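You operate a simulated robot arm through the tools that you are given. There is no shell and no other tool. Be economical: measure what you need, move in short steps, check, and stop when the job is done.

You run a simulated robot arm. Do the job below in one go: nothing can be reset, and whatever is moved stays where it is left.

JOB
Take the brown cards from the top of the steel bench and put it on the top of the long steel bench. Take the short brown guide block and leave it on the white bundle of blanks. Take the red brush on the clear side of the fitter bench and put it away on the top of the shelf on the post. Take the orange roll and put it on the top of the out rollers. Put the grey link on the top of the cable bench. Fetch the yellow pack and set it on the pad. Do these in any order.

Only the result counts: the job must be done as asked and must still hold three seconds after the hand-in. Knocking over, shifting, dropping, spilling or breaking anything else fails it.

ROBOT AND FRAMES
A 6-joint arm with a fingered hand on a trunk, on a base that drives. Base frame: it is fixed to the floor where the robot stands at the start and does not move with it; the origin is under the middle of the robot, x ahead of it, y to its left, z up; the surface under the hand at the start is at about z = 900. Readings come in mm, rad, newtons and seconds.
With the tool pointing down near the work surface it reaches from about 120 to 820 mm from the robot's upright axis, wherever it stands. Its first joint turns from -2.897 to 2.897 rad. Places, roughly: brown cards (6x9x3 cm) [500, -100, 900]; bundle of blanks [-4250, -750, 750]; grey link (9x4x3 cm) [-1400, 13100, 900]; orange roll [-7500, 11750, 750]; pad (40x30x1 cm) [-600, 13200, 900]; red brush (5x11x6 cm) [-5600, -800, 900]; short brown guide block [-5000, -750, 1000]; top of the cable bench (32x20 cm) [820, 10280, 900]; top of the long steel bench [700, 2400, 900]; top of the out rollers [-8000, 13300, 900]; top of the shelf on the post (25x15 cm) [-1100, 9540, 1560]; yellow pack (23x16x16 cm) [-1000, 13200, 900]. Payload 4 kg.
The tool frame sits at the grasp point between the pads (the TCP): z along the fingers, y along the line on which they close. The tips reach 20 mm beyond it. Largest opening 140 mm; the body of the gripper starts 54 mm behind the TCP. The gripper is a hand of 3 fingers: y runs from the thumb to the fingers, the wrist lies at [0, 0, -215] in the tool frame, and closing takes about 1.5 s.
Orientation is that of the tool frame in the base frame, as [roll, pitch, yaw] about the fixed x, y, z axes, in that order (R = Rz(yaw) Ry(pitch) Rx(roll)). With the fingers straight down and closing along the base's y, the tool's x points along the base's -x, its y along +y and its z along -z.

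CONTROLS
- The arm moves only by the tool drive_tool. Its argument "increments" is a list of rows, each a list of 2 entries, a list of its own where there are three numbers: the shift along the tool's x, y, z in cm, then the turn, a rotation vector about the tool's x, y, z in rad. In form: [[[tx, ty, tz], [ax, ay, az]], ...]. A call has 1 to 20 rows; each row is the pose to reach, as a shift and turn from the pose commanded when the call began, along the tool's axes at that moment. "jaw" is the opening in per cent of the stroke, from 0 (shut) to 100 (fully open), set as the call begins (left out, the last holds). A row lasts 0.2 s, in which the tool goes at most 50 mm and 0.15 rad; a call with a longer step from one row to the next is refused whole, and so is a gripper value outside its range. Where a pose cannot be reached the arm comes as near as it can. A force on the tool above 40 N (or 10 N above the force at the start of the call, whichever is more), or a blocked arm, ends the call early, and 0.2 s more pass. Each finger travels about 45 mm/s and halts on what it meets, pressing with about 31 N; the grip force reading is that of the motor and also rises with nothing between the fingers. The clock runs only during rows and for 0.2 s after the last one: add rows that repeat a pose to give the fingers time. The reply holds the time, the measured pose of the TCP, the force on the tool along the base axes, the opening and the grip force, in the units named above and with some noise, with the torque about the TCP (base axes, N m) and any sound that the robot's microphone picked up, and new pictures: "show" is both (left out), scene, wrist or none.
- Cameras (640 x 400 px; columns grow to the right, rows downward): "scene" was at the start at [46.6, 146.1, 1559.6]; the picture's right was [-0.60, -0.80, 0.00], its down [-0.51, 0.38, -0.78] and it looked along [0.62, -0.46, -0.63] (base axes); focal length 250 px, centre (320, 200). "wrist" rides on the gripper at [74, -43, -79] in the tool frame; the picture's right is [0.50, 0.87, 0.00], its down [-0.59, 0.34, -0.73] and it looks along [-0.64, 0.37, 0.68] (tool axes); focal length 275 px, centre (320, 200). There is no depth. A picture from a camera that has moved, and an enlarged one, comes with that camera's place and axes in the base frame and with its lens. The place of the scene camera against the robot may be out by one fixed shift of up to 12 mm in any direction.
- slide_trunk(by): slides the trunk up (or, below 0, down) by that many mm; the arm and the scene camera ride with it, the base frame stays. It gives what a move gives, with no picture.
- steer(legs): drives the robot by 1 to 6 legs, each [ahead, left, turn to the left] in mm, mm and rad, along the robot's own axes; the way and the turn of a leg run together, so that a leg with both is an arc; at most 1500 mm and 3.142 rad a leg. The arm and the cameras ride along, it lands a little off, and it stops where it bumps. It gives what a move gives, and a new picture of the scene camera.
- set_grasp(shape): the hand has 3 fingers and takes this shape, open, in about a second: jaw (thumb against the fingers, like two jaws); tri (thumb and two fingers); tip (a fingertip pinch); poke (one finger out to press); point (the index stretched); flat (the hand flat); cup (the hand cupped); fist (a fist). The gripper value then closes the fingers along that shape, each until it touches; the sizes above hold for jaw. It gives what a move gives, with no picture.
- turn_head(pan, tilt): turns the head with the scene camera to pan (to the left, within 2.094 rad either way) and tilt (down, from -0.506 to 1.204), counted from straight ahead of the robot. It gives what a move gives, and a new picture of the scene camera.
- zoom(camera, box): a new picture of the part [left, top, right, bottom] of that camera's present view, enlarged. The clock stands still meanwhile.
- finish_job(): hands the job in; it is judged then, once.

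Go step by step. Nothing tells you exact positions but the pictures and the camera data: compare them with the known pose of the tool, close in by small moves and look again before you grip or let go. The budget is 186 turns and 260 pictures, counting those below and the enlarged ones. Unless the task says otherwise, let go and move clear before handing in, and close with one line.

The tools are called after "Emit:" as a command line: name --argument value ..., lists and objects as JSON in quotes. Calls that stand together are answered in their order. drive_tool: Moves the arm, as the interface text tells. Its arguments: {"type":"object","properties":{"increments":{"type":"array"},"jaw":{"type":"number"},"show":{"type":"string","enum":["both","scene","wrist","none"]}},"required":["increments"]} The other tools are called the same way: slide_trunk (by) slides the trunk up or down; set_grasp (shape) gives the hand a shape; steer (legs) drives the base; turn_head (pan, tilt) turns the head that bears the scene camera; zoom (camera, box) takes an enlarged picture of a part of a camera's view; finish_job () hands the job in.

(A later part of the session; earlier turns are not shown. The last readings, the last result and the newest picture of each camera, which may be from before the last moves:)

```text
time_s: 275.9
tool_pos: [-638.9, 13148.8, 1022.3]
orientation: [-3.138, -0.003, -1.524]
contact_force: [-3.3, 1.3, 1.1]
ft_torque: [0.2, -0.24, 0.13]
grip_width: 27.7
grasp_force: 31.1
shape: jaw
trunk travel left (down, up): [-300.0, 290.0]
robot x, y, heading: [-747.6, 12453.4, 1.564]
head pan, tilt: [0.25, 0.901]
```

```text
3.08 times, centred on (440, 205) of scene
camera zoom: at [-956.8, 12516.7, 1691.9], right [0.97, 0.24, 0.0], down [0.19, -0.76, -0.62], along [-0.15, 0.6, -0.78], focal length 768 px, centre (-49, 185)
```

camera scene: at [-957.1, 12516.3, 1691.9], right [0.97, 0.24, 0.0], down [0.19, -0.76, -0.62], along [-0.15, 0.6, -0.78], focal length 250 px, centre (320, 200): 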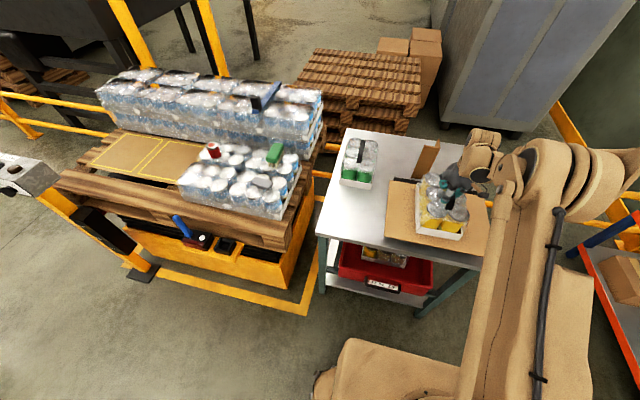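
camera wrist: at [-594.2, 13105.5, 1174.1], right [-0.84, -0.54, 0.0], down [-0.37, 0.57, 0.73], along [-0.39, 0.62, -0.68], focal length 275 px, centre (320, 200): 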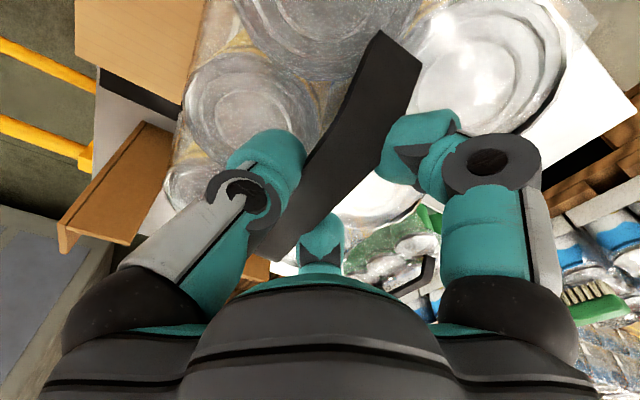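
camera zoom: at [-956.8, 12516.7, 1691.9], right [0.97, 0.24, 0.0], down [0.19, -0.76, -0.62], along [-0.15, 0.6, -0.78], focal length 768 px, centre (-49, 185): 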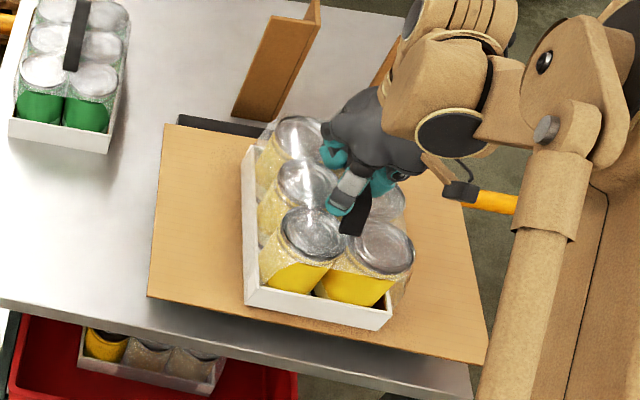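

Better centred. Pressing down the last few millimetres, then releasing.

Emit:
drive_tool --increments '[[[0, 0, 0.2], [0, 0, 0]], [[0, 0, 0.4], [0, 0, 0]], [[0, 0, 0.4], [0, 0, 0]]]' --show "none"

Emit:
drive_tool --increments '[[[0, 0, 0], [0, 0, 0]], [[0, 0, 0], [0, 0, 0]], [[0, 0, 0], [0, 0, 0]], [[0, 0, 0], [0, 0, 0]], [[0, 0, 0], [0, 0, 0]], [[0, 0, 0], [0, 0, 0]]]' --jaw 65 --show "both"

```text
time_s: 276.7
tool_pos: [-641.6, 13148.7, 1019.5]
orientation: [-3.138, -0.002, -1.523]
contact_force: [-5.1, 0.8, 2.9]
ft_torque: [0.11, -0.27, 0.13]
grip_width: 27.7
grasp_force: 30.9
shape: jaw
trunk travel left (down, up): [-300.0, 290.0]
robot x, y, heading: [-745.7, 12455.8, 1.563]
head pan, tilt: [0.25, 0.901]
```

```text
time_s: 278.1
tool_pos: [-640.2, 13148.8, 1018.6]
orientation: [-3.14, -0.002, -1.525]
contact_force: [-0.2, -0.6, -0.3]
ft_torque: [-0.01, 0.04, 0.0]
grip_width: 90.8
grasp_force: 0.0
shape: jaw
trunk travel left (down, up): [-300.0, 290.0]
robot x, y, heading: [-746.4, 12450.9, 1.562]
head pan, tilt: [0.25, 0.901]
camera scene: at [-956.0, 12516.7, 1692.0], right [0.97, 0.24, 0.0], down [0.19, -0.76, -0.62], along [-0.15, 0.6, -0.78], focal length 250 px, centre (320, 200)
camera wrist: at [-593.7, 13076.3, 1098.3], right [-0.84, -0.54, 0.0], down [-0.37, 0.57, 0.73], along [-0.39, 0.62, -0.68], focal length 275 px, centre (320, 200)
```

scene: 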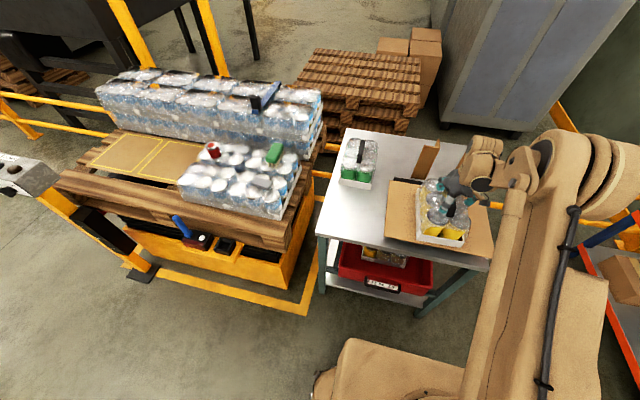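
wrist: 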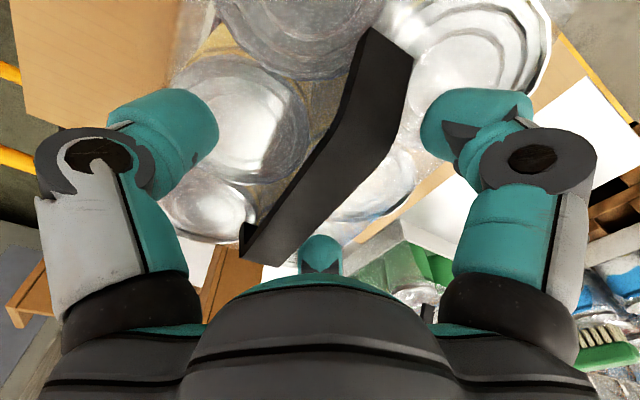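

Released. Rising clear, then moving left to face the pallet with the link.

Emit:
drive_tool --increments '[[[0, 0, -3], [0, 0, 0]], [[0, 0, -7], [0, 0, 0]], [[0, 0, -11.5], [0, 0, 0]], [[0, 0, -16], [0, 0, 0]], [[0, 0, -20], [0, 0, 0]], [[0, 0, -24], [0, 0, 0]], [[0, 0, -24], [0, 0, 0]]]' --show "wrist"

Emit:
steer --legs '[[0, 480, 0]]'

```text
time_s: 279.7
tool_pos: [-639.8, 13151.5, 1259.3]
orientation: [-3.138, -0.002, -1.524]
contact_force: [0.7, -0.1, 0.3]
ft_torque: [0.02, 0.0, -0.04]
grip_width: 90.8
grasp_force: 0.1
shape: jaw
trunk travel left (down, up): [-300.0, 290.0]
robot x, y, heading: [-744.5, 12450.0, 1.565]
head pan, tilt: [0.25, 0.901]
camera wrist: at [-593.8, 13078.2, 1338.7], right [-0.84, -0.54, 0.0], down [-0.37, 0.57, 0.73], along [-0.39, 0.62, -0.68], focal length 275 px, centre (320, 200)
```

wrist: 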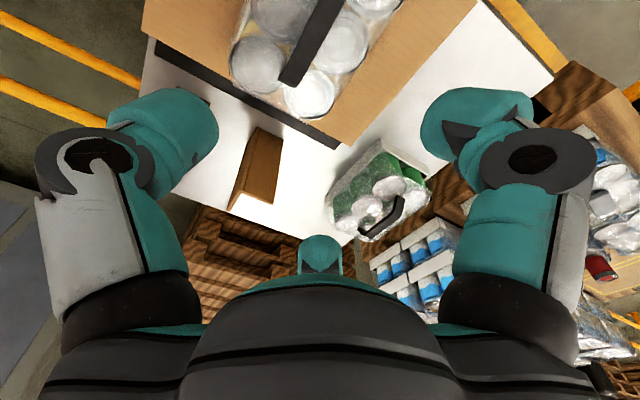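

```text
time_s: 282.5
tool_pos: [-1121.5, 13154.3, 1258.4]
orientation: [-3.139, -0.001, -1.528]
contact_force: [-0.3, 0.5, -0.5]
ft_torque: [0.01, 0.0, 0.0]
grip_width: 90.7
grasp_force: 0.0
shape: jaw
trunk travel left (down, up): [-300.0, 290.0]
robot x, y, heading: [-1227.5, 12457.0, 1.56]
head pan, tilt: [0.25, 0.901]
camera scene: at [-1441.0, 12522.1, 1691.8], right [0.97, 0.24, 0.0], down [0.19, -0.76, -0.62], along [-0.15, 0.6, -0.78], focal length 250 px, centre (320, 200)
```

scene: 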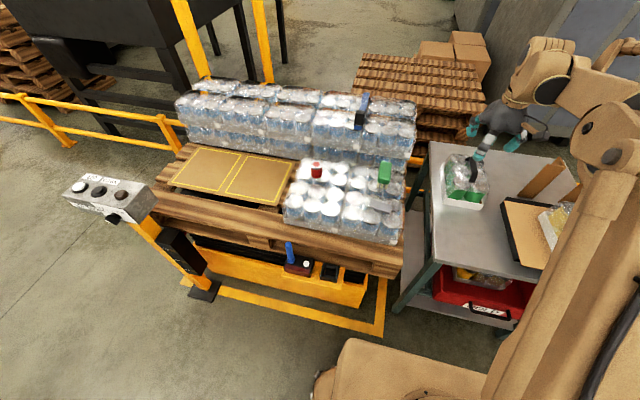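

Emit:
zoom --camera "scene" --box '[280, 150, 410, 250]'

```text
4.00 times, centred on (345, 200) of scene
camera zoom: at [-1441.0, 12522.1, 1691.8], right [0.97, 0.24, 0.0], down [0.19, -0.76, -0.62], along [-0.15, 0.6, -0.78], focal length 998 px, centre (220, 200)
```

zoom: 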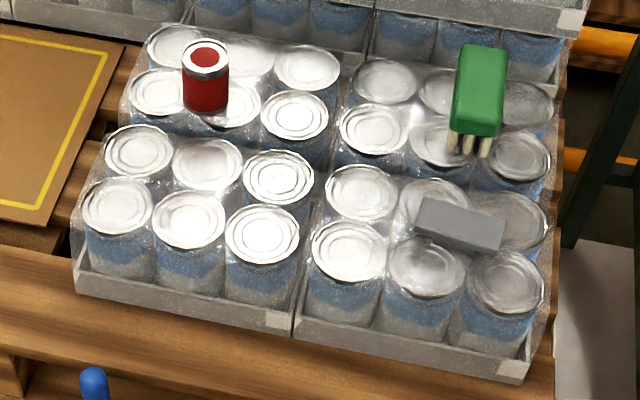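

The link's top triangulates to [-1357, 13138, 927], length turned about -0.14 rad from x. Moving above it with the thumb toward the robot.

Emit:
drive_tool --increments '[[[0, 2, 0], [0, 0, 0.146]], [[0, 4, 0], [0, 0, 0.292]], [[0, 6, 0], [0, 0, 0.438]], [[0, 8, 1], [0, 0, 0.584]], [[0, 10, 2.5], [0, 0, 0.73]], [[0, 12, 4], [0, 0, 0.876]], [[0, 14, 6], [0, 0, 1.022]], [[0, 16, 8], [0, 0, 1.168]], [[0, 18, 10], [0, 0, 1.314]], [[0, 20, 12], [0, 0, 1.46]], [[0, 22, 15], [0, 0, 1.606]], [[0, 23.5, 17.8], [0, 0, 1.75]], [[0, 23.5, 17.8], [0, 0, 1.75]], [[0, 23.5, 17.8], [0, 0, 1.75]]]' --show "wrist"

```text
time_s: 285.5
tool_pos: [-1354.2, 13143.0, 1080.7]
orientation: [-3.141, 0.003, 3.004]
contact_force: [-0.2, -0.3, 0.6]
ft_torque: [0.0, -0.03, -0.02]
grip_width: 90.9
grasp_force: 0.1
shape: jaw
trunk travel left (down, up): [-300.0, 290.0]
robot x, y, heading: [-1226.9, 12461.4, 1.557]
head pan, tilt: [0.25, 0.901]
camera wrist: at [-1434.2, 13110.7, 1159.8], right [-0.38, 0.93, 0.0], down [0.63, 0.26, 0.74], along [0.68, 0.28, -0.68], focal length 275 px, centre (320, 200)
```

wrist: 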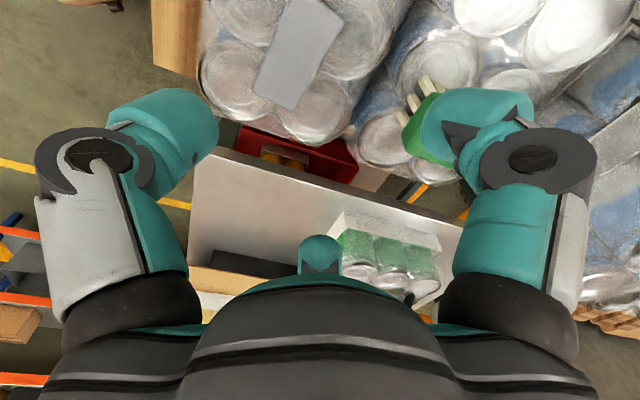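

Wrist view refines the centre to [-1348, 13123]. Going down partway to re-check height.

Emit:
drive_tool --increments '[[[-0.5, -0.6, 3], [0, 0, 0]], [[-0.88, -1.23, 6.5], [0, 0, 0]], [[-0.88, -1.23, 9.6], [0, 0, 0]], [[-0.88, -1.23, 9.6], [0, 0, 0]]]' --jaw 70 --show "wrist"

```text
time_s: 286.5
tool_pos: [-1346.3, 13130.6, 984.4]
orientation: [3.14, 0.005, 3.004]
contact_force: [0.1, 0.4, -0.7]
ft_torque: [0.0, 0.01, -0.03]
grip_width: 97.7
grasp_force: 0.1
shape: jaw
trunk travel left (down, up): [-300.0, 290.0]
robot x, y, heading: [-1227.6, 12457.0, 1.555]
head pan, tilt: [0.25, 0.901]
camera wrist: at [-1426.0, 13099.0, 1064.0], right [-0.38, 0.93, 0.0], down [0.63, 0.26, 0.74], along [0.68, 0.28, -0.68], focal length 275 px, centre (320, 200)
```

wrist: 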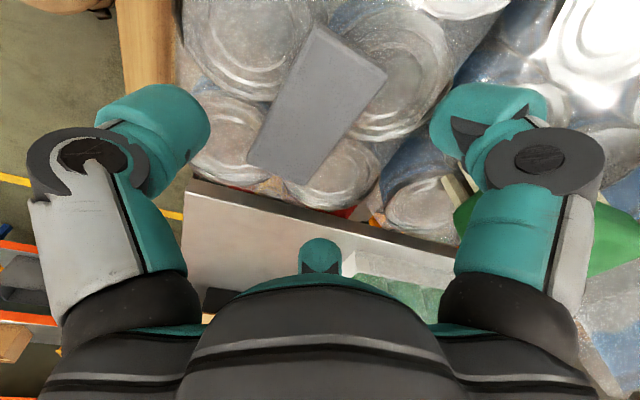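

Emit:
drive_tool --increments '[[[0, 0, 2], [0, 0, 0]], [[0, 0, 4], [0, 0, 0]], [[0, 0, 5], [0, 0, 0]], [[0, 0, 5], [0, 0, 0]]]' --show "wrist"

```text
time_s: 287.6
tool_pos: [-1345.9, 13129.3, 937.7]
orientation: [3.136, 0.002, 3.003]
contact_force: [-0.4, -0.6, 27.1]
ft_torque: [0.11, 0.11, 0.08]
grip_width: 95.9
grasp_force: 0.1
shape: jaw
trunk travel left (down, up): [-300.0, 290.0]
robot x, y, heading: [-1232.1, 12458.0, 1.559]
head pan, tilt: [0.25, 0.901]
stopped in row 4: the force on the tool passed its limit at 42 N (the readings are from after the stop); the commanded pose is now the measured one
camera wrist: at [-1425.9, 13096.8, 1016.8], right [-0.38, 0.93, 0.0], down [0.63, 0.25, 0.74], along [0.68, 0.28, -0.68], focal length 275 px, centre (320, 200)
```

wrist: 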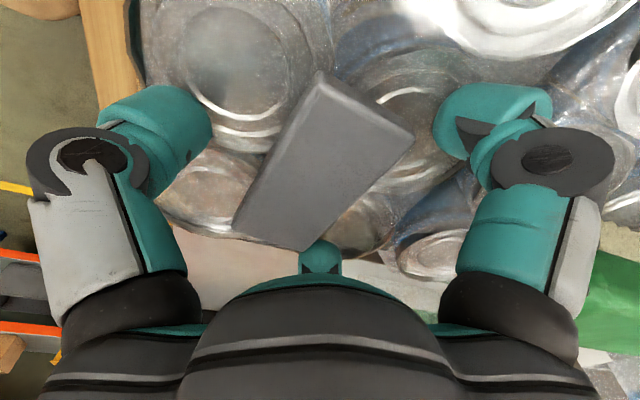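

The fingertips touched the can tops (z ≈ 915), so the link's top is about 945. I'll rise 6 mm, shift slightly along the link, and close.

Emit:
drive_tool --increments '[[[0, 0, -0.6], [0, 0, 0]], [[0.9, -0.2, -0.6], [0, 0, 0]], [[0.9, -0.2, -0.6], [0, 0, 0]]]' --show "none"

Emit:
drive_tool --increments '[[[0, 0, 0], [0, 0, 0]], [[0, 0, 0], [0, 0, 0]], [[0, 0, 0], [0, 0, 0]], [[0, 0, 0], [0, 0, 0]], [[0, 0, 0], [0, 0, 0]], [[0, 0, 0], [0, 0, 0]], [[0, 0, 0], [0, 0, 0]], [[0, 0, 0], [0, 0, 0]]]' --jaw 0 --show "wrist"

```text
time_s: 288.4
tool_pos: [-1356.1, 13131.1, 940.7]
orientation: [-3.141, 0.004, 3.005]
contact_force: [0.7, -0.3, 0.1]
ft_torque: [-0.01, -0.01, 0.01]
grip_width: 97.8
grasp_force: 0.1
shape: jaw
trunk travel left (down, up): [-300.0, 290.0]
robot x, y, heading: [-1230.4, 12461.7, 1.561]
head pan, tilt: [0.25, 0.901]
```

```text
time_s: 290.2
tool_pos: [-1356.8, 13129.6, 940.7]
orientation: [3.14, 0.004, 3.005]
contact_force: [-0.3, 1.7, 8.1]
ft_torque: [-0.22, -0.08, 0.02]
grip_width: 48.7
grasp_force: 31.5
shape: jaw
trunk travel left (down, up): [-300.0, 290.0]
robot x, y, heading: [-1230.8, 12457.9, 1.557]
head pan, tilt: [0.25, 0.901]
camera wrist: at [-1435.6, 13097.0, 1020.5], right [-0.38, 0.93, 0.0], down [0.63, 0.25, 0.74], along [0.68, 0.28, -0.68], focal length 275 px, centre (320, 200)
```

wrist: 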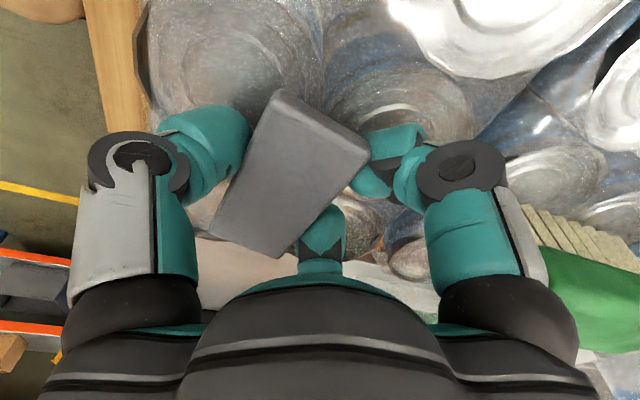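

The link is gripped. Lifting straight and retracting.

Emit:
drive_tool --increments '[[[0, 0, -1], [0, 0, 0]], [[0, 0, -4], [0, 0, 0]], [[0, 0, -8], [0, 0, 0]], [[0, 0, -12], [0, 0, 0]], [[0, 0, -16], [0, 0, 0]], [[0, 0, -20], [0, 0, 0]], [[0, 0, -24.5], [0, 0, 0]], [[0, -3, -28], [0, 0, 0]], [[0, -7, -30], [0, 0, 0]], [[0, -11.5, -30], [0, 0, 0]], [[0, -16, -30], [0, 0, 0]], [[0, -20.5, -30], [0, 0, 0]], [[0, -25, -30], [0, 0, 0]], [[0, -28, -30], [0, 0, 0]], [[0, -28, -30], [0, 0, 0]]]' --show "both"

```text
time_s: 293.4
tool_pos: [-1395.0, 12853.1, 1238.7]
orientation: [3.141, 0.004, 3.003]
contact_force: [1.1, -0.8, 0.1]
ft_torque: [0.0, 0.01, -0.01]
grip_width: 48.4
grasp_force: 31.1
shape: jaw
trunk travel left (down, up): [-300.0, 290.0]
robot x, y, heading: [-1230.1, 12460.4, 1.562]
head pan, tilt: [0.25, 0.901]
camera scene: at [-1440.2, 12522.6, 1691.9], right [0.97, 0.24, 0.0], down [0.18, -0.76, -0.62], along [-0.15, 0.6, -0.78], focal length 250 px, centre (320, 200)
camera wrist: at [-1474.0, 12820.4, 1318.7], right [-0.38, 0.93, 0.0], down [0.63, 0.26, 0.74], along [0.68, 0.28, -0.68], focal length 275 px, centre (320, 200)
```

scene: 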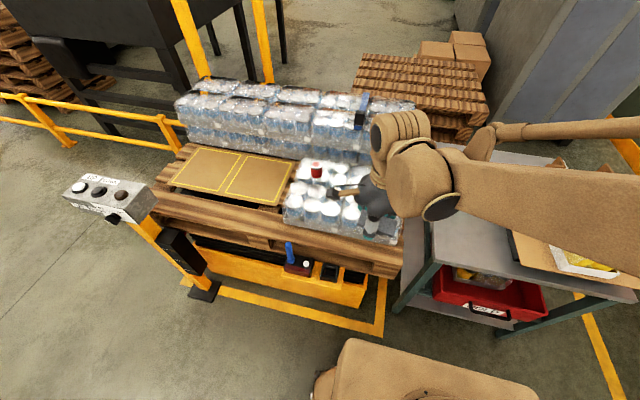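
wrist: 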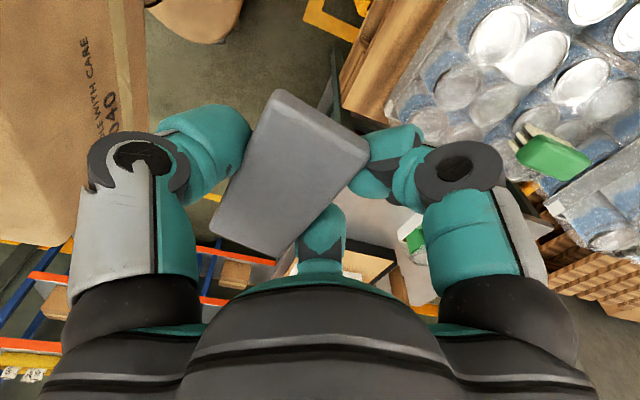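

Link held. Driving back and across to the cable bench, turning to face it (+x).

Emit:
steer --legs '[[-1300, 0, 0], [-850, -1000, 0], [0, 0, -1.562]]'

Emit:
turn_head --pan 0.0 --tilt 0.55

```text
time_s: 309.8
tool_pos: [134.3, 10481.8, 1239.1]
orientation: [3.141, 0.004, 1.445]
contact_force: [-0.1, -0.4, 0.1]
ft_torque: [0.0, -0.01, -0.04]
grip_width: 47.8
grasp_force: 31.1
shape: jaw
trunk travel left (down, up): [-300.0, 290.0]
robot x, y, heading: [-255.3, 10312.6, 0.003]
head pan, tilt: [0.25, 0.901]
camera scene: at [-206.2, 10529.2, 1691.9], right [0.25, -0.97, 0.0], down [-0.76, -0.19, -0.62], along [0.6, 0.15, -0.78], focal length 250 px, centre (320, 200)
```

scene: 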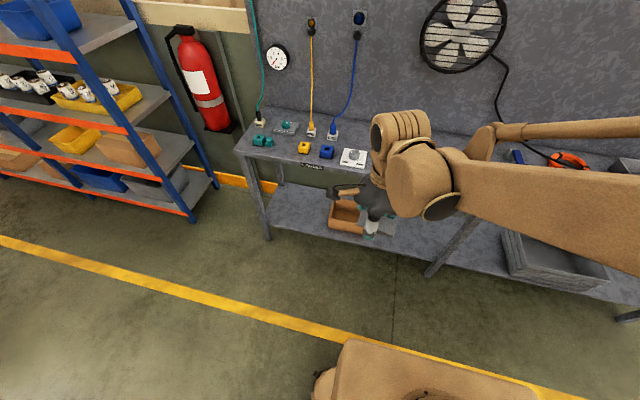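

```text
time_s: 310.6
tool_pos: [133.7, 10483.6, 1238.6]
orientation: [-3.141, 0.004, 1.444]
contact_force: [-0.8, 0.8, -0.2]
ft_torque: [0.0, -0.03, -0.02]
grip_width: 48.2
grasp_force: 30.8
shape: jaw
trunk travel left (down, up): [-300.0, 290.0]
robot x, y, heading: [-256.5, 10313.6, 0.003]
head pan, tilt: [0.0, 0.55]
camera scene: at [-189.6, 10510.7, 1721.2], right [0.0, -1.0, 0.0], down [-0.52, 0.0, -0.85], along [0.85, 0.0, -0.52], focal length 250 px, centre (320, 200)
```

scene: 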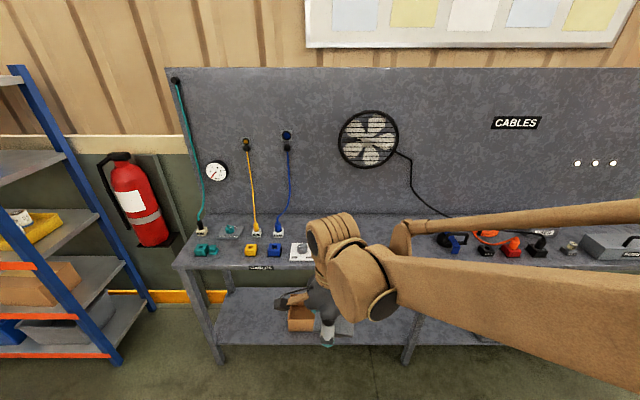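

The target spot is hidden by my arm; I'll move forward and to the right to see that part of the bench.

Emit:
steer --legs '[[330, -330, 0]]'

Emit:
turn_head --pan 0.25 --tilt 0.75

```text
time_s: 313.4
tool_pos: [464.8, 10154.7, 1239.0]
orientation: [-3.141, 0.006, 1.443]
contact_force: [-0.3, -0.7, 0.9]
ft_torque: [0.02, 0.02, 0.02]
grip_width: 47.9
grasp_force: 30.7
shape: jaw
trunk travel left (down, up): [-300.0, 290.0]
robot x, y, heading: [68.0, 9988.9, -0.006]
head pan, tilt: [0.0, 0.55]
camera scene: at [141.1, 10183.9, 1721.3], right [0.0, -1.0, 0.0], down [-0.52, 0.0, -0.85], along [0.85, 0.0, -0.52], focal length 250 px, centre (320, 200)
```

scene: 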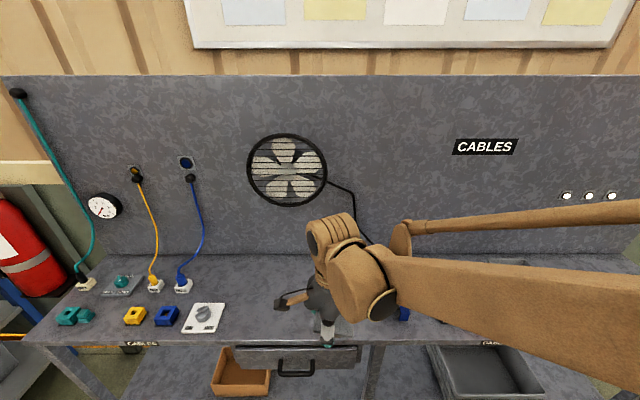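

```text
time_s: 314.2
tool_pos: [464.9, 10155.3, 1239.0]
orientation: [3.141, 0.003, 1.439]
contact_force: [0.0, -0.8, 0.1]
ft_torque: [-0.01, 0.0, 0.0]
grip_width: 48.0
grasp_force: 31.4
shape: jaw
trunk travel left (down, up): [-300.0, 290.0]
robot x, y, heading: [69.9, 9989.6, -0.003]
head pan, tilt: [0.25, 0.75]
camera scene: at [130.9, 10205.1, 1703.9], right [0.24, -0.97, 0.0], down [-0.66, -0.17, -0.73], along [0.71, 0.18, -0.68], focal length 250 px, centre (320, 200)
```

scene: 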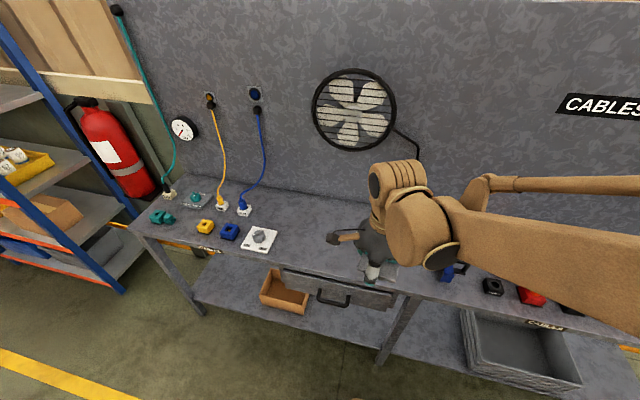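

The free area around [815, 10280] is visible and empty. I'll shift the robot left and a bit ahead, then extend over it.

Emit:
steer --legs '[[80, 200, 0]]'

```text
time_s: 315.8
tool_pos: [547.6, 10355.8, 1238.2]
orientation: [3.141, 0.003, 1.441]
contact_force: [0.0, 0.6, -0.1]
ft_torque: [0.02, 0.01, -0.03]
grip_width: 47.7
grasp_force: 31.1
shape: jaw
trunk travel left (down, up): [-300.0, 290.0]
robot x, y, heading: [156.0, 10185.4, -0.004]
head pan, tilt: [0.25, 0.75]
camera scene: at [213.7, 10405.7, 1703.6], right [0.24, -0.97, 0.0], down [-0.66, -0.17, -0.73], along [0.71, 0.18, -0.68], focal length 250 px, centre (320, 200)
```

scene: 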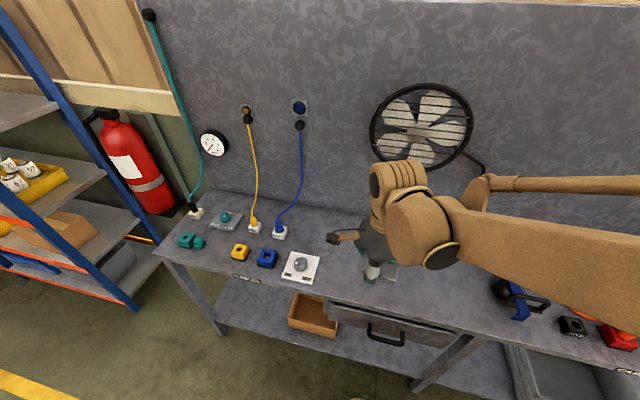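

Emit:
drive_tool --increments '[[[-0.8, 4, 0], [0, 0, 0]], [[-1.6, 8, 0], [0, 0, 0]], [[-2.4, 12, 0], [0, 0, 0]], [[-3.2, 16, 0], [0, 0, 0]], [[-4, 20, 0], [0, 0, 0]], [[-4.6, 24, 2], [0, 0, 0]], [[-5.15, 27.1, 5], [0, 0, 0]], [[-5.15, 27.1, 9.5], [0, 0, 0]], [[-5.15, 27.1, 14], [0, 0, 0]], [[-5.15, 27.1, 18.5], [0, 0, 0]], [[-5.15, 27.1, 23], [0, 0, 0]], [[-5.15, 27.1, 26], [0, 0, 0]], [[-5.15, 27.1, 26], [0, 0, 0]]]'

```text
time_s: 318.6
tool_pos: [807.1, 10266.6, 979.3]
orientation: [3.141, 0.004, 1.438]
contact_force: [0.0, 0.3, -0.5]
ft_torque: [0.02, -0.01, 0.01]
grip_width: 47.9
grasp_force: 31.4
shape: jaw
trunk travel left (down, up): [-300.0, 290.0]
robot x, y, heading: [151.9, 10186.5, -0.001]
head pan, tilt: [0.25, 0.75]
camera scene: at [213.1, 10403.9, 1703.9], right [0.24, -0.97, 0.0], down [-0.66, -0.17, -0.73], along [0.71, 0.18, -0.68], focal length 250 px, centre (320, 200)
camera wrist: at [773.9, 10345.2, 1058.5], right [0.92, 0.38, 0.0], down [0.26, -0.62, 0.74], along [0.28, -0.68, -0.68], focal length 275 px, centre (320, 200)
```

scene: 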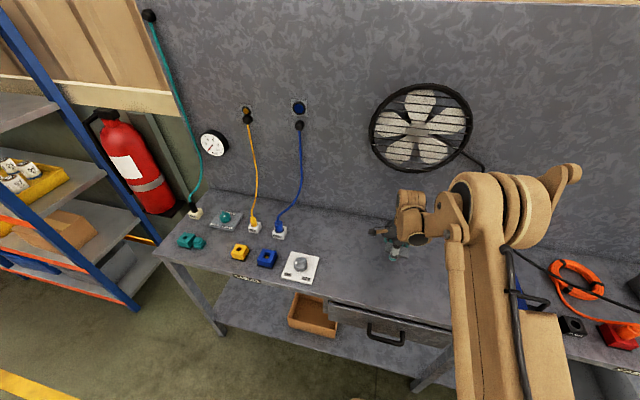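
wrist: 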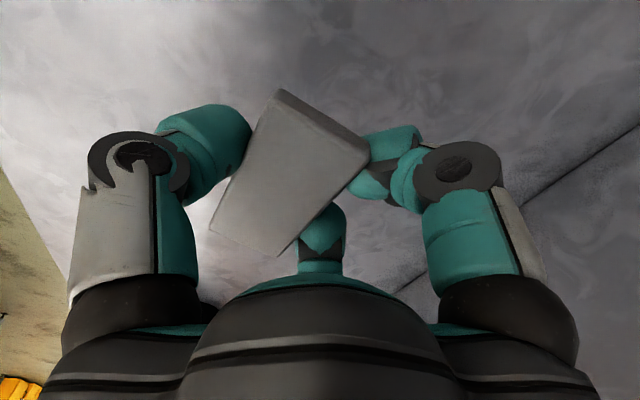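

Clear bench below. Lowering until contact: first 40 mm, then creeping.

Emit:
drive_tool --increments '[[[0, 0, 2], [0, 0, 0]], [[0, 0, 4], [0, 0, 0]], [[0, 0, 4.4], [0, 0, 0]], [[0, 0, 4.4], [0, 0, 0]]]' --show "none"

Emit:
drive_tool --increments '[[[0, 0, 0.3], [0, 0, 0]], [[0, 0, 0.6], [0, 0, 0]], [[0, 0, 0.9], [0, 0, 0]], [[0, 0, 0.9], [0, 0, 0]]]' --show "wrist"

```text
time_s: 319.6
tool_pos: [807.9, 10266.8, 935.9]
orientation: [-3.14, 0.003, 1.44]
contact_force: [0.0, 0.0, -0.4]
ft_torque: [0.01, -0.05, 0.01]
grip_width: 48.0
grasp_force: 30.8
shape: jaw
trunk travel left (down, up): [-300.0, 290.0]
robot x, y, heading: [153.1, 10180.3, -0.005]
head pan, tilt: [0.25, 0.75]
```

```text
time_s: 320.6
tool_pos: [808.3, 10266.6, 927.1]
orientation: [-3.141, 0.004, 1.438]
contact_force: [0.1, -0.2, -1.0]
ft_torque: [0.0, 0.01, 0.04]
grip_width: 47.7
grasp_force: 30.5
shape: jaw
trunk travel left (down, up): [-300.0, 290.0]
robot x, y, heading: [158.3, 10184.5, -0.002]
head pan, tilt: [0.25, 0.75]
camera wrist: at [775.5, 10345.4, 1006.7], right [0.92, 0.38, 0.0], down [0.26, -0.62, 0.74], along [0.28, -0.68, -0.68], focal length 275 px, centre (320, 200)
```

wrist: 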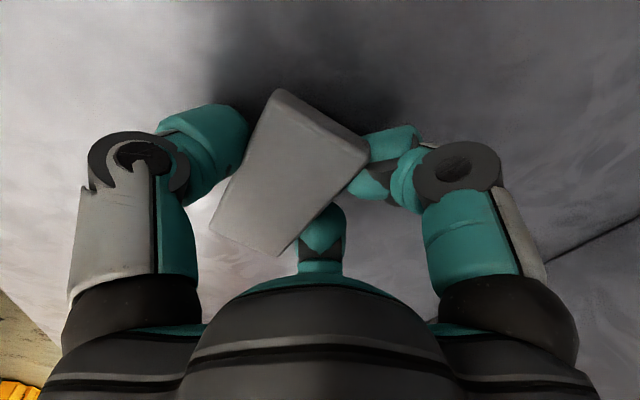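

Emit:
drive_tool --increments '[[[0, 0, 0.2], [0, 0, 0]], [[0, 0, 0.4], [0, 0, 0]], [[0, 0, 0.6], [0, 0, 0]], [[0, 0, 0.6], [0, 0, 0]]]' --show "none"

```text
time_s: 321.6
tool_pos: [809.3, 10266.9, 922.5]
orientation: [3.139, 0.002, 1.44]
contact_force: [11.1, -0.6, 31.5]
ft_torque: [0.03, 0.77, -0.03]
grip_width: 48.9
grasp_force: 31.3
shape: jaw
trunk travel left (down, up): [-300.0, 290.0]
robot x, y, heading: [155.7, 10184.6, -0.001]
head pan, tilt: [0.25, 0.75]
```

Firm contact. Easing up 2 mm, releasing and rising.

Emit:
drive_tool --increments '[[[0, 0, -0.2], [0, 0, 0]], [[0, 0, -0.25], [0, 0, 0]]]' --show "none"

Emit:
drive_tool --increments '[[[0, 0, 0], [0, 0, 0]], [[0, 0, 0], [0, 0, 0]], [[0, 0, 0], [0, 0, 0]], [[0, 0, 0], [0, 0, 0]], [[0, 0, 0], [0, 0, 0]], [[0, 0, -3], [0, 0, 0]], [[0, 0, -7], [0, 0, 0]], [[0, 0, -11.5], [0, 0, 0]], [[0, 0, -16], [0, 0, 0]], [[0, 0, -16], [0, 0, 0]]]' --jaw 75 --show "both"

```text
time_s: 322.2
tool_pos: [808.8, 10266.6, 923.0]
orientation: [3.14, 0.004, 1.44]
contact_force: [1.2, -0.2, 6.7]
ft_torque: [0.03, 0.19, 0.01]
grip_width: 48.5
grasp_force: 31.3
shape: jaw
trunk travel left (down, up): [-300.0, 290.0]
robot x, y, heading: [157.5, 10184.1, -0.004]
head pan, tilt: [0.25, 0.75]
```

```text
time_s: 324.4
tool_pos: [809.4, 10265.4, 1082.7]
orientation: [3.141, 0.002, 1.44]
contact_force: [0.8, -0.2, -0.7]
ft_torque: [0.0, 0.03, 0.01]
grip_width: 104.8
grasp_force: 0.0
shape: jaw
trunk travel left (down, up): [-300.0, 290.0]
robot x, y, heading: [154.3, 10188.9, -0.005]
head pan, tilt: [0.25, 0.75]
camera scene: at [213.8, 10404.1, 1703.8], right [0.24, -0.97, 0.0], down [-0.66, -0.17, -0.73], along [0.71, 0.18, -0.68], focal length 250 px, centre (320, 200)
camera wrist: at [776.8, 10343.7, 1162.2], right [0.92, 0.38, 0.0], down [0.26, -0.62, 0.74], along [0.28, -0.68, -0.68], focal length 275 px, centre (320, 200)
```

scene: 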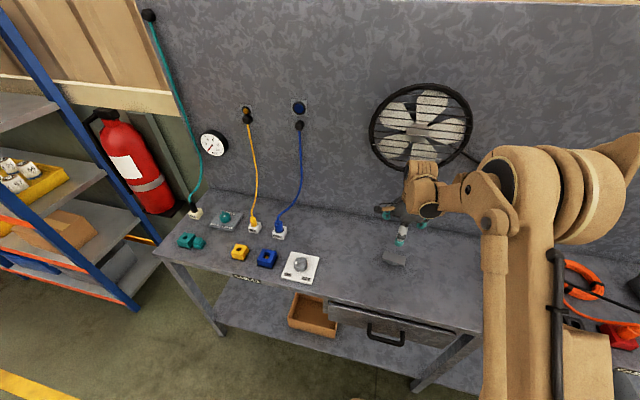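
wrist: 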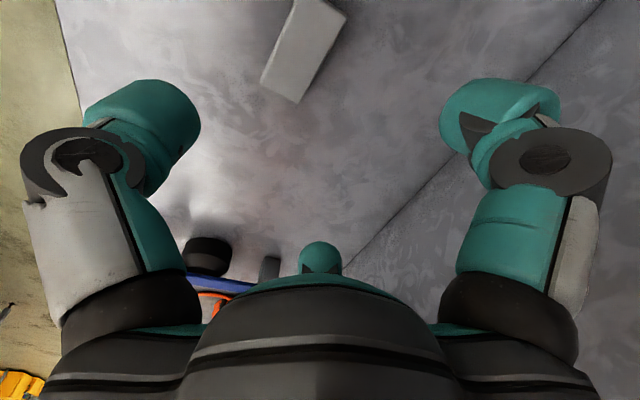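

The link rests on the bench. Retracting, backing into the aisle and heading to the western corridor for the orange roll.

Emit:
drive_tool --increments '[[[0, 0, -4], [0, 0, 0]], [[0, 0, -8], [0, 0, 0]], [[0, 0, -12], [0, 0, 0]], [[0, -4, -14], [0, 0, 0]], [[0, -8.5, -15], [0, 0, 0]], [[0, -13, -15], [0, 0, 0]], [[0, -17.5, -15], [0, 0, 0]], [[0, -22, -15], [0, 0, 0]], [[0, -26.5, -15], [0, 0, 0]], [[0, -31, -15], [0, 0, 0]], [[0, -31, -15], [0, 0, 0]]]' --show "none"

Emit:
steer --legs '[[-600, 300, 0], [-300, 1000, 0], [0, 0, 3.14]]'

Emit:
turn_head --pan 0.0 --tilt 0.2

```text
time_s: 326.8
tool_pos: [503.8, 10310.5, 1235.2]
orientation: [3.141, 0.004, 1.439]
contact_force: [-0.3, 1.1, -0.7]
ft_torque: [-0.02, 0.01, -0.01]
grip_width: 105.0
grasp_force: 0.1
shape: jaw
trunk travel left (down, up): [-300.0, 290.0]
robot x, y, heading: [152.3, 10182.2, -0.004]
head pan, tilt: [0.25, 0.75]
```

```text
time_s: 342.8
tool_pos: [-1090.5, 11379.0, 1235.1]
orientation: [3.141, 0.003, -1.738]
contact_force: [0.2, 0.1, -0.2]
ft_torque: [0.01, 0.02, -0.01]
grip_width: 104.7
grasp_force: 0.1
shape: jaw
trunk travel left (down, up): [-300.0, 290.0]
robot x, y, heading: [-737.5, 11487.4, 3.102]
head pan, tilt: [0.25, 0.75]
camera scene: at [-808.6, 11288.5, 1703.9], right [-0.21, 0.98, 0.0], down [0.67, 0.14, -0.73], along [-0.72, -0.15, -0.68], focal length 250 px, centre (320, 200)
```

scene: 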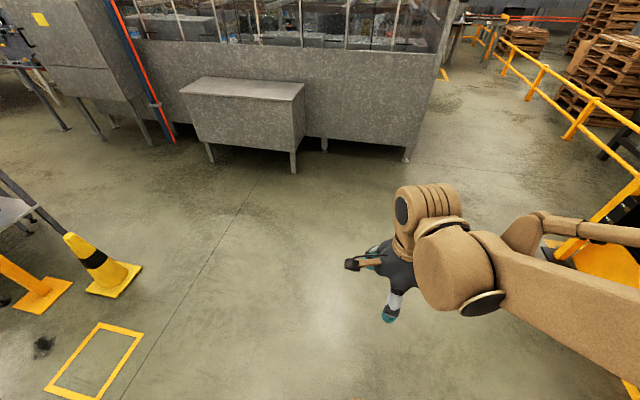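

```text
time_s: 343.8
tool_pos: [-1090.2, 11379.1, 1234.8]
orientation: [-3.141, 0.002, -1.739]
contact_force: [0.2, -0.2, 0.6]
ft_torque: [0.02, -0.04, -0.02]
grip_width: 104.4
grasp_force: 0.0
shape: jaw
trunk travel left (down, up): [-300.0, 290.0]
robot x, y, heading: [-738.4, 11491.7, 3.101]
head pan, tilt: [0.0, 0.201]
camera scene: at [-820.7, 11309.4, 1753.4], right [0.04, 1.0, 0.0], down [0.2, -0.01, -0.98], along [-0.98, 0.04, -0.2], focal length 250 px, centre (320, 200)
```

scene: 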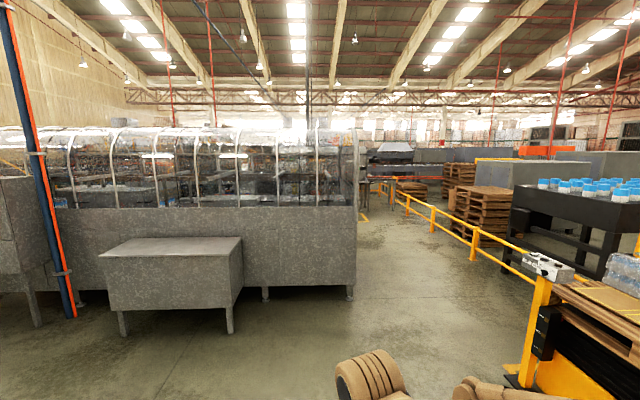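

There's a corridor between the machine (y < ~11850) and the yellow rail (y ≈ 12830). I'll drive along y ≈ 12330 westward.

Emit:
steer --legs '[[0, 0, 0.04], [1000, -840, 0], [1500, 0, 0], [1300, 0, 0]]'

```text
time_s: 363.9
tool_pos: [-4897.1, 12100.4, 1234.8]
orientation: [-3.14, 0.001, -1.654]
contact_force: [0.2, 0.6, 0.3]
ft_torque: [-0.05, 0.03, 0.0]
grip_width: 104.8
grasp_force: 0.0
shape: jaw
trunk travel left (down, up): [-300.0, 290.0]
robot x, y, heading: [-4554.3, 12242.3, -3.105]
head pan, tilt: [0.0, 0.201]
camera scene: at [-4623.4, 12054.5, 1753.5], right [-0.04, 1.0, 0.0], down [0.2, 0.01, -0.98], along [-0.98, -0.04, -0.2], focal length 250 px, centre (320, 200)
```

scene: 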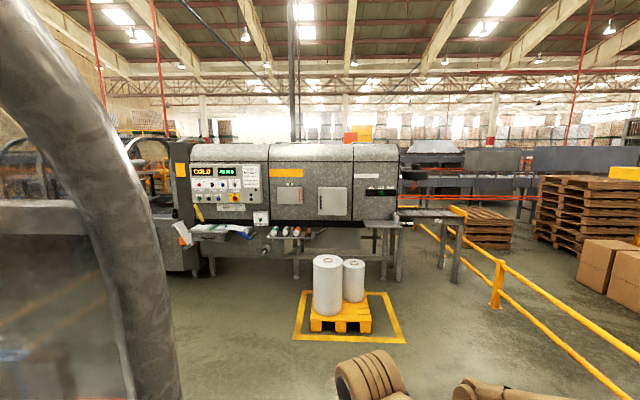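

Emit:
zoom --camera "scene" --box '[160, 150, 360, 290]'

Emit:
zoom --camera "scene" --box '[340, 170, 500, 290]'

```text
2.86 times, centred on (260, 220) of scene
camera zoom: at [-4623.4, 12054.5, 1753.5], right [-0.04, 1.0, 0.0], down [0.2, 0.01, -0.98], along [-0.98, -0.04, -0.2], focal length 713 px, centre (491, 143)
```

zoom: 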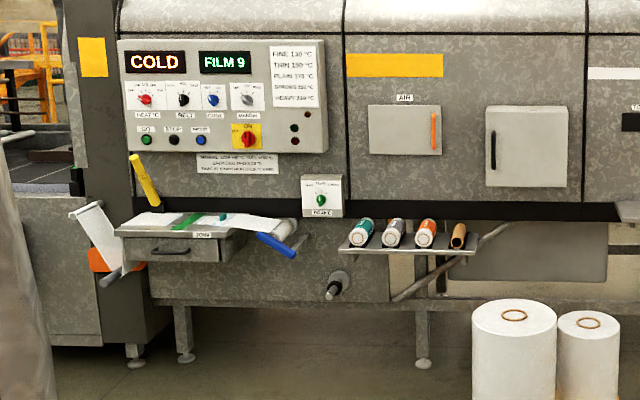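

```text
3.33 times, centred on (420, 230) of scene
camera zoom: at [-4623.4, 12054.5, 1753.5], right [-0.04, 1.0, 0.0], down [0.2, 0.01, -0.98], along [-0.98, -0.04, -0.2], focal length 832 px, centre (-13, 100)
```

zoom: 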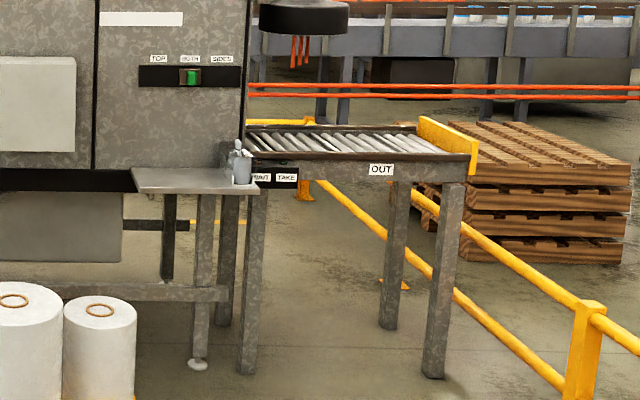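

The orange roll is the third of four small rolls on a ledge near [-7450, 11670, 790]; the OUT rollers are near [-7950, 13350]. I'll drive forward, shift left clear of the white-roll pallet, and look.

Emit:
steer --legs '[[0, 0, -0.037], [1050, 0, 0], [150, 700, 0]]'

Emit:
turn_head --pan -0.2 --tilt 0.45

```text
time_s: 373.3
tool_pos: [-6127.2, 11422.0, 1235.9]
orientation: [-3.141, 0.003, -1.706]
contact_force: [0.0, 0.4, 0.2]
ft_torque: [0.01, -0.01, 0.0]
grip_width: 104.6
grasp_force: 0.1
shape: jaw
trunk travel left (down, up): [-300.0, 290.0]
robot x, y, heading: [-5779.4, 11545.1, 3.132]
head pan, tilt: [0.0, 0.201]
camera scene: at [-5855.2, 11362.0, 1753.4], right [0.01, 1.0, 0.0], down [0.2, 0.0, -0.98], along [-0.98, 0.01, -0.2], focal length 250 px, centre (320, 200)
```

scene: 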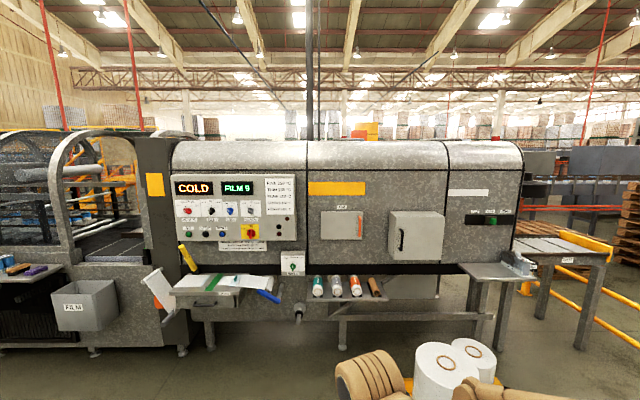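

```text
time_s: 374.1
tool_pos: [-6125.2, 11423.1, 1234.9]
orientation: [-3.14, 0.004, -1.708]
contact_force: [-0.6, 0.3, -0.1]
ft_torque: [0.0, 0.02, -0.04]
grip_width: 104.6
grasp_force: 0.1
shape: jaw
trunk travel left (down, up): [-300.0, 290.0]
robot x, y, heading: [-5780.2, 11547.6, 3.135]
head pan, tilt: [-0.201, 0.45]
camera scene: at [-5851.8, 11381.0, 1730.4], right [0.21, 0.98, 0.0], down [0.43, -0.09, -0.9], along [-0.88, 0.19, -0.43], focal length 250 px, centre (320, 200)
```

scene: 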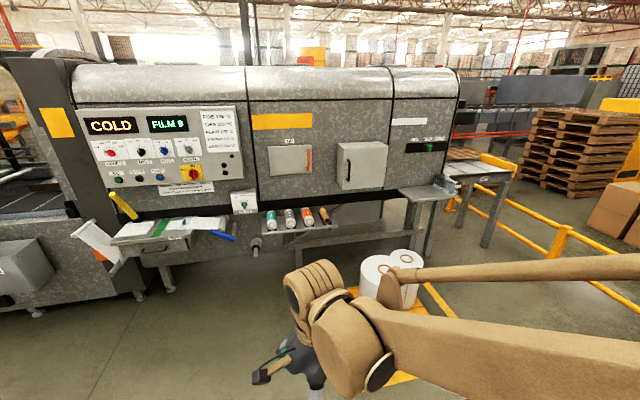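

The orange roll triangulates to about [-7590, 11649, 740]. Driving up to the ledge, keeping left of the white rolls.

Emit:
steer --legs '[[1170, 70, 0.006]]'

Emit:
turn_head --pan -0.15 --tilt 0.85

```text
time_s: 380.0
tool_pos: [-7288.0, 11369.3, 1235.0]
orientation: [-3.141, 0.002, -1.713]
contact_force: [0.7, -0.2, -0.3]
ft_torque: [-0.02, -0.01, 0.0]
grip_width: 104.6
grasp_force: 0.0
shape: jaw
trunk travel left (down, up): [-300.0, 290.0]
robot x, y, heading: [-6936.0, 11490.2, 3.126]
head pan, tilt: [-0.201, 0.45]
camera scene: at [-7013.6, 11326.1, 1730.3], right [0.21, 0.98, 0.0], down [0.43, -0.09, -0.9], along [-0.88, 0.19, -0.44], focal length 250 px, centre (320, 200)
```

scene: 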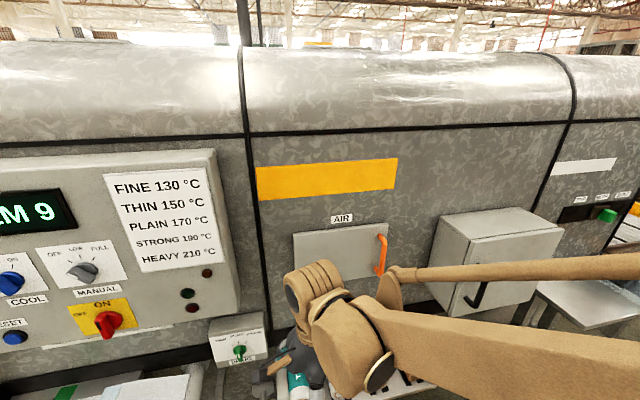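

```text
time_s: 380.8
tool_pos: [-7287.0, 11369.6, 1235.4]
orientation: [3.141, 0.004, -1.712]
contact_force: [0.2, 0.3, 0.8]
ft_torque: [0.0, -0.03, -0.02]
grip_width: 104.5
grasp_force: 0.1
shape: jaw
trunk travel left (down, up): [-300.0, 290.0]
robot x, y, heading: [-6937.8, 11492.6, 3.126]
head pan, tilt: [-0.15, 0.85]
camera scene: at [-7000.5, 11319.3, 1695.9], right [0.16, 0.99, 0.0], down [0.74, -0.12, -0.66], along [-0.65, 0.11, -0.75], focal length 250 px, centre (320, 200)
```

scene: 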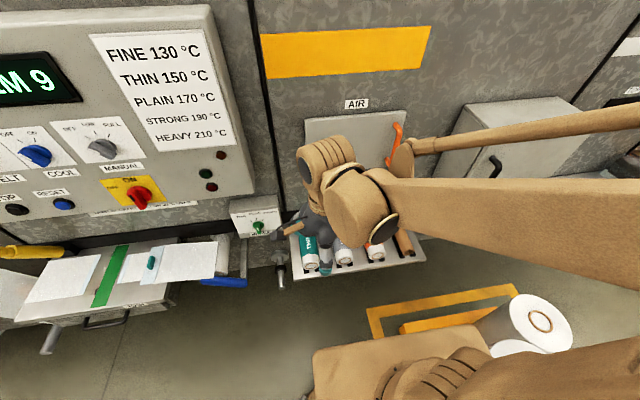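

Emit:
zoom --camera "scene" --box '[270, 200, 430, 300]'

```text
4.00 times, centred on (350, 250) of scene
camera zoom: at [-7000.5, 11319.3, 1695.9], right [0.16, 0.99, 0.0], down [0.74, -0.12, -0.66], along [-0.65, 0.11, -0.75], focal length 998 px, centre (200, 0)
```

zoom: 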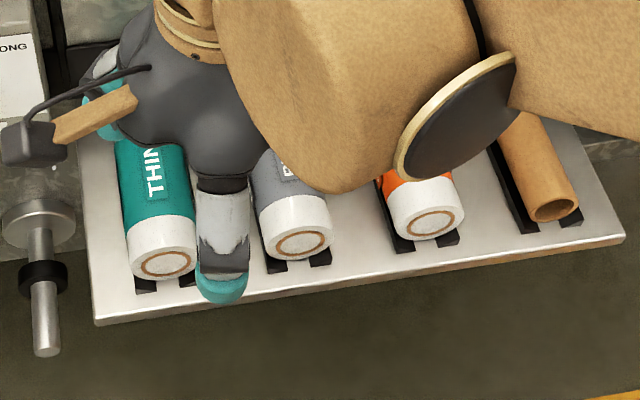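

The orange roll lies along x on a cradle, about 78 mm thick, with ~70 mm gaps to its neighbours; the hood face is at x ≈ -7720. I'll lower the trunk 200 mm and hover over the roll with the thumb on its +y side.

Emit:
slide_trunk --by -200

Emit:
drive_tool --increments '[[[-2, 2.4, 0], [0, 0, -0.143]], [[-4, 4.8, 0], [0, 0, -0.286]], [[-6, 7.2, 0.5], [0, 0, -0.429]], [[-8, 9.6, 1], [0, 0, -0.572]], [[-10, 12, 1.5], [0, 0, -0.715]], [[-12, 14.5, 2], [0, 0, -0.858]], [[-14, 17, 2.5], [0, 0, -1.0]], [[-16, 19.4, 3], [0, 0, -1.143]], [[-18, 21.8, 4], [0, 0, -1.286]], [[-20, 24.2, 5], [0, 0, -1.429]], [[-22, 26.6, 6], [0, 0, -1.572]], [[-23.6, 28.9, 7.5], [0, 0, -1.712]], [[-23.6, 28.9, 7.5], [0, 0, -1.712]], [[-23.6, 28.9, 7.5], [0, 0, -1.712]]]' --jaw 100

```text
time_s: 383.0
tool_pos: [-7287.3, 11370.4, 1034.5]
orientation: [-3.142, 0.005, -1.712]
contact_force: [-0.6, 0.3, -0.6]
ft_torque: [-0.02, -0.02, 0.01]
grip_width: 104.7
grasp_force: 0.0
shape: jaw
trunk travel left (down, up): [-100.0, 490.0]
robot x, y, heading: [-6939.5, 11487.9, 3.127]
head pan, tilt: [-0.15, 0.85]
```

```text
time_s: 386.0
tool_pos: [-7538.0, 11645.1, 961.1]
orientation: [-3.136, -0.001, 0.0]
contact_force: [0.0, -0.5, -0.4]
ft_torque: [0.01, -0.01, -0.02]
grip_width: 140.1
grasp_force: 0.1
shape: jaw
trunk travel left (down, up): [-100.0, 490.0]
robot x, y, heading: [-6937.8, 11489.0, 3.128]
head pan, tilt: [-0.15, 0.85]
camera scene: at [-7000.5, 11319.4, 1495.9], right [0.16, 0.99, 0.0], down [0.74, -0.12, -0.66], along [-0.65, 0.11, -0.75], focal length 250 px, centre (320, 200)
camera wrist: at [-7464.4, 11687.4, 1040.5], right [0.5, -0.87, 0.0], down [-0.59, -0.34, 0.73], along [-0.64, -0.37, -0.68], focal length 275 px, centre (320, 200)
```

scene: 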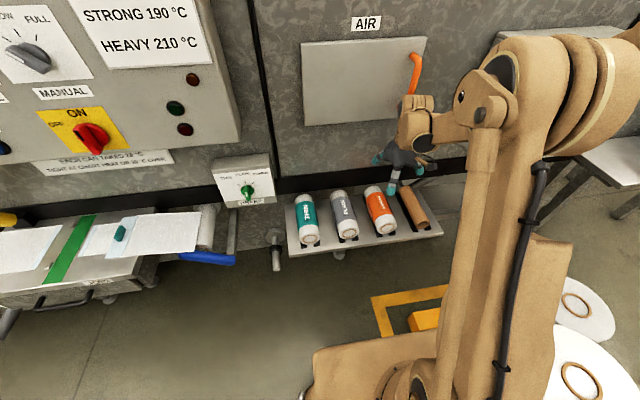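
wrist: 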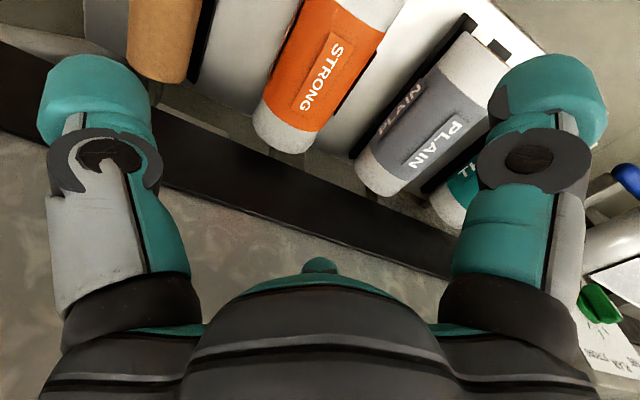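

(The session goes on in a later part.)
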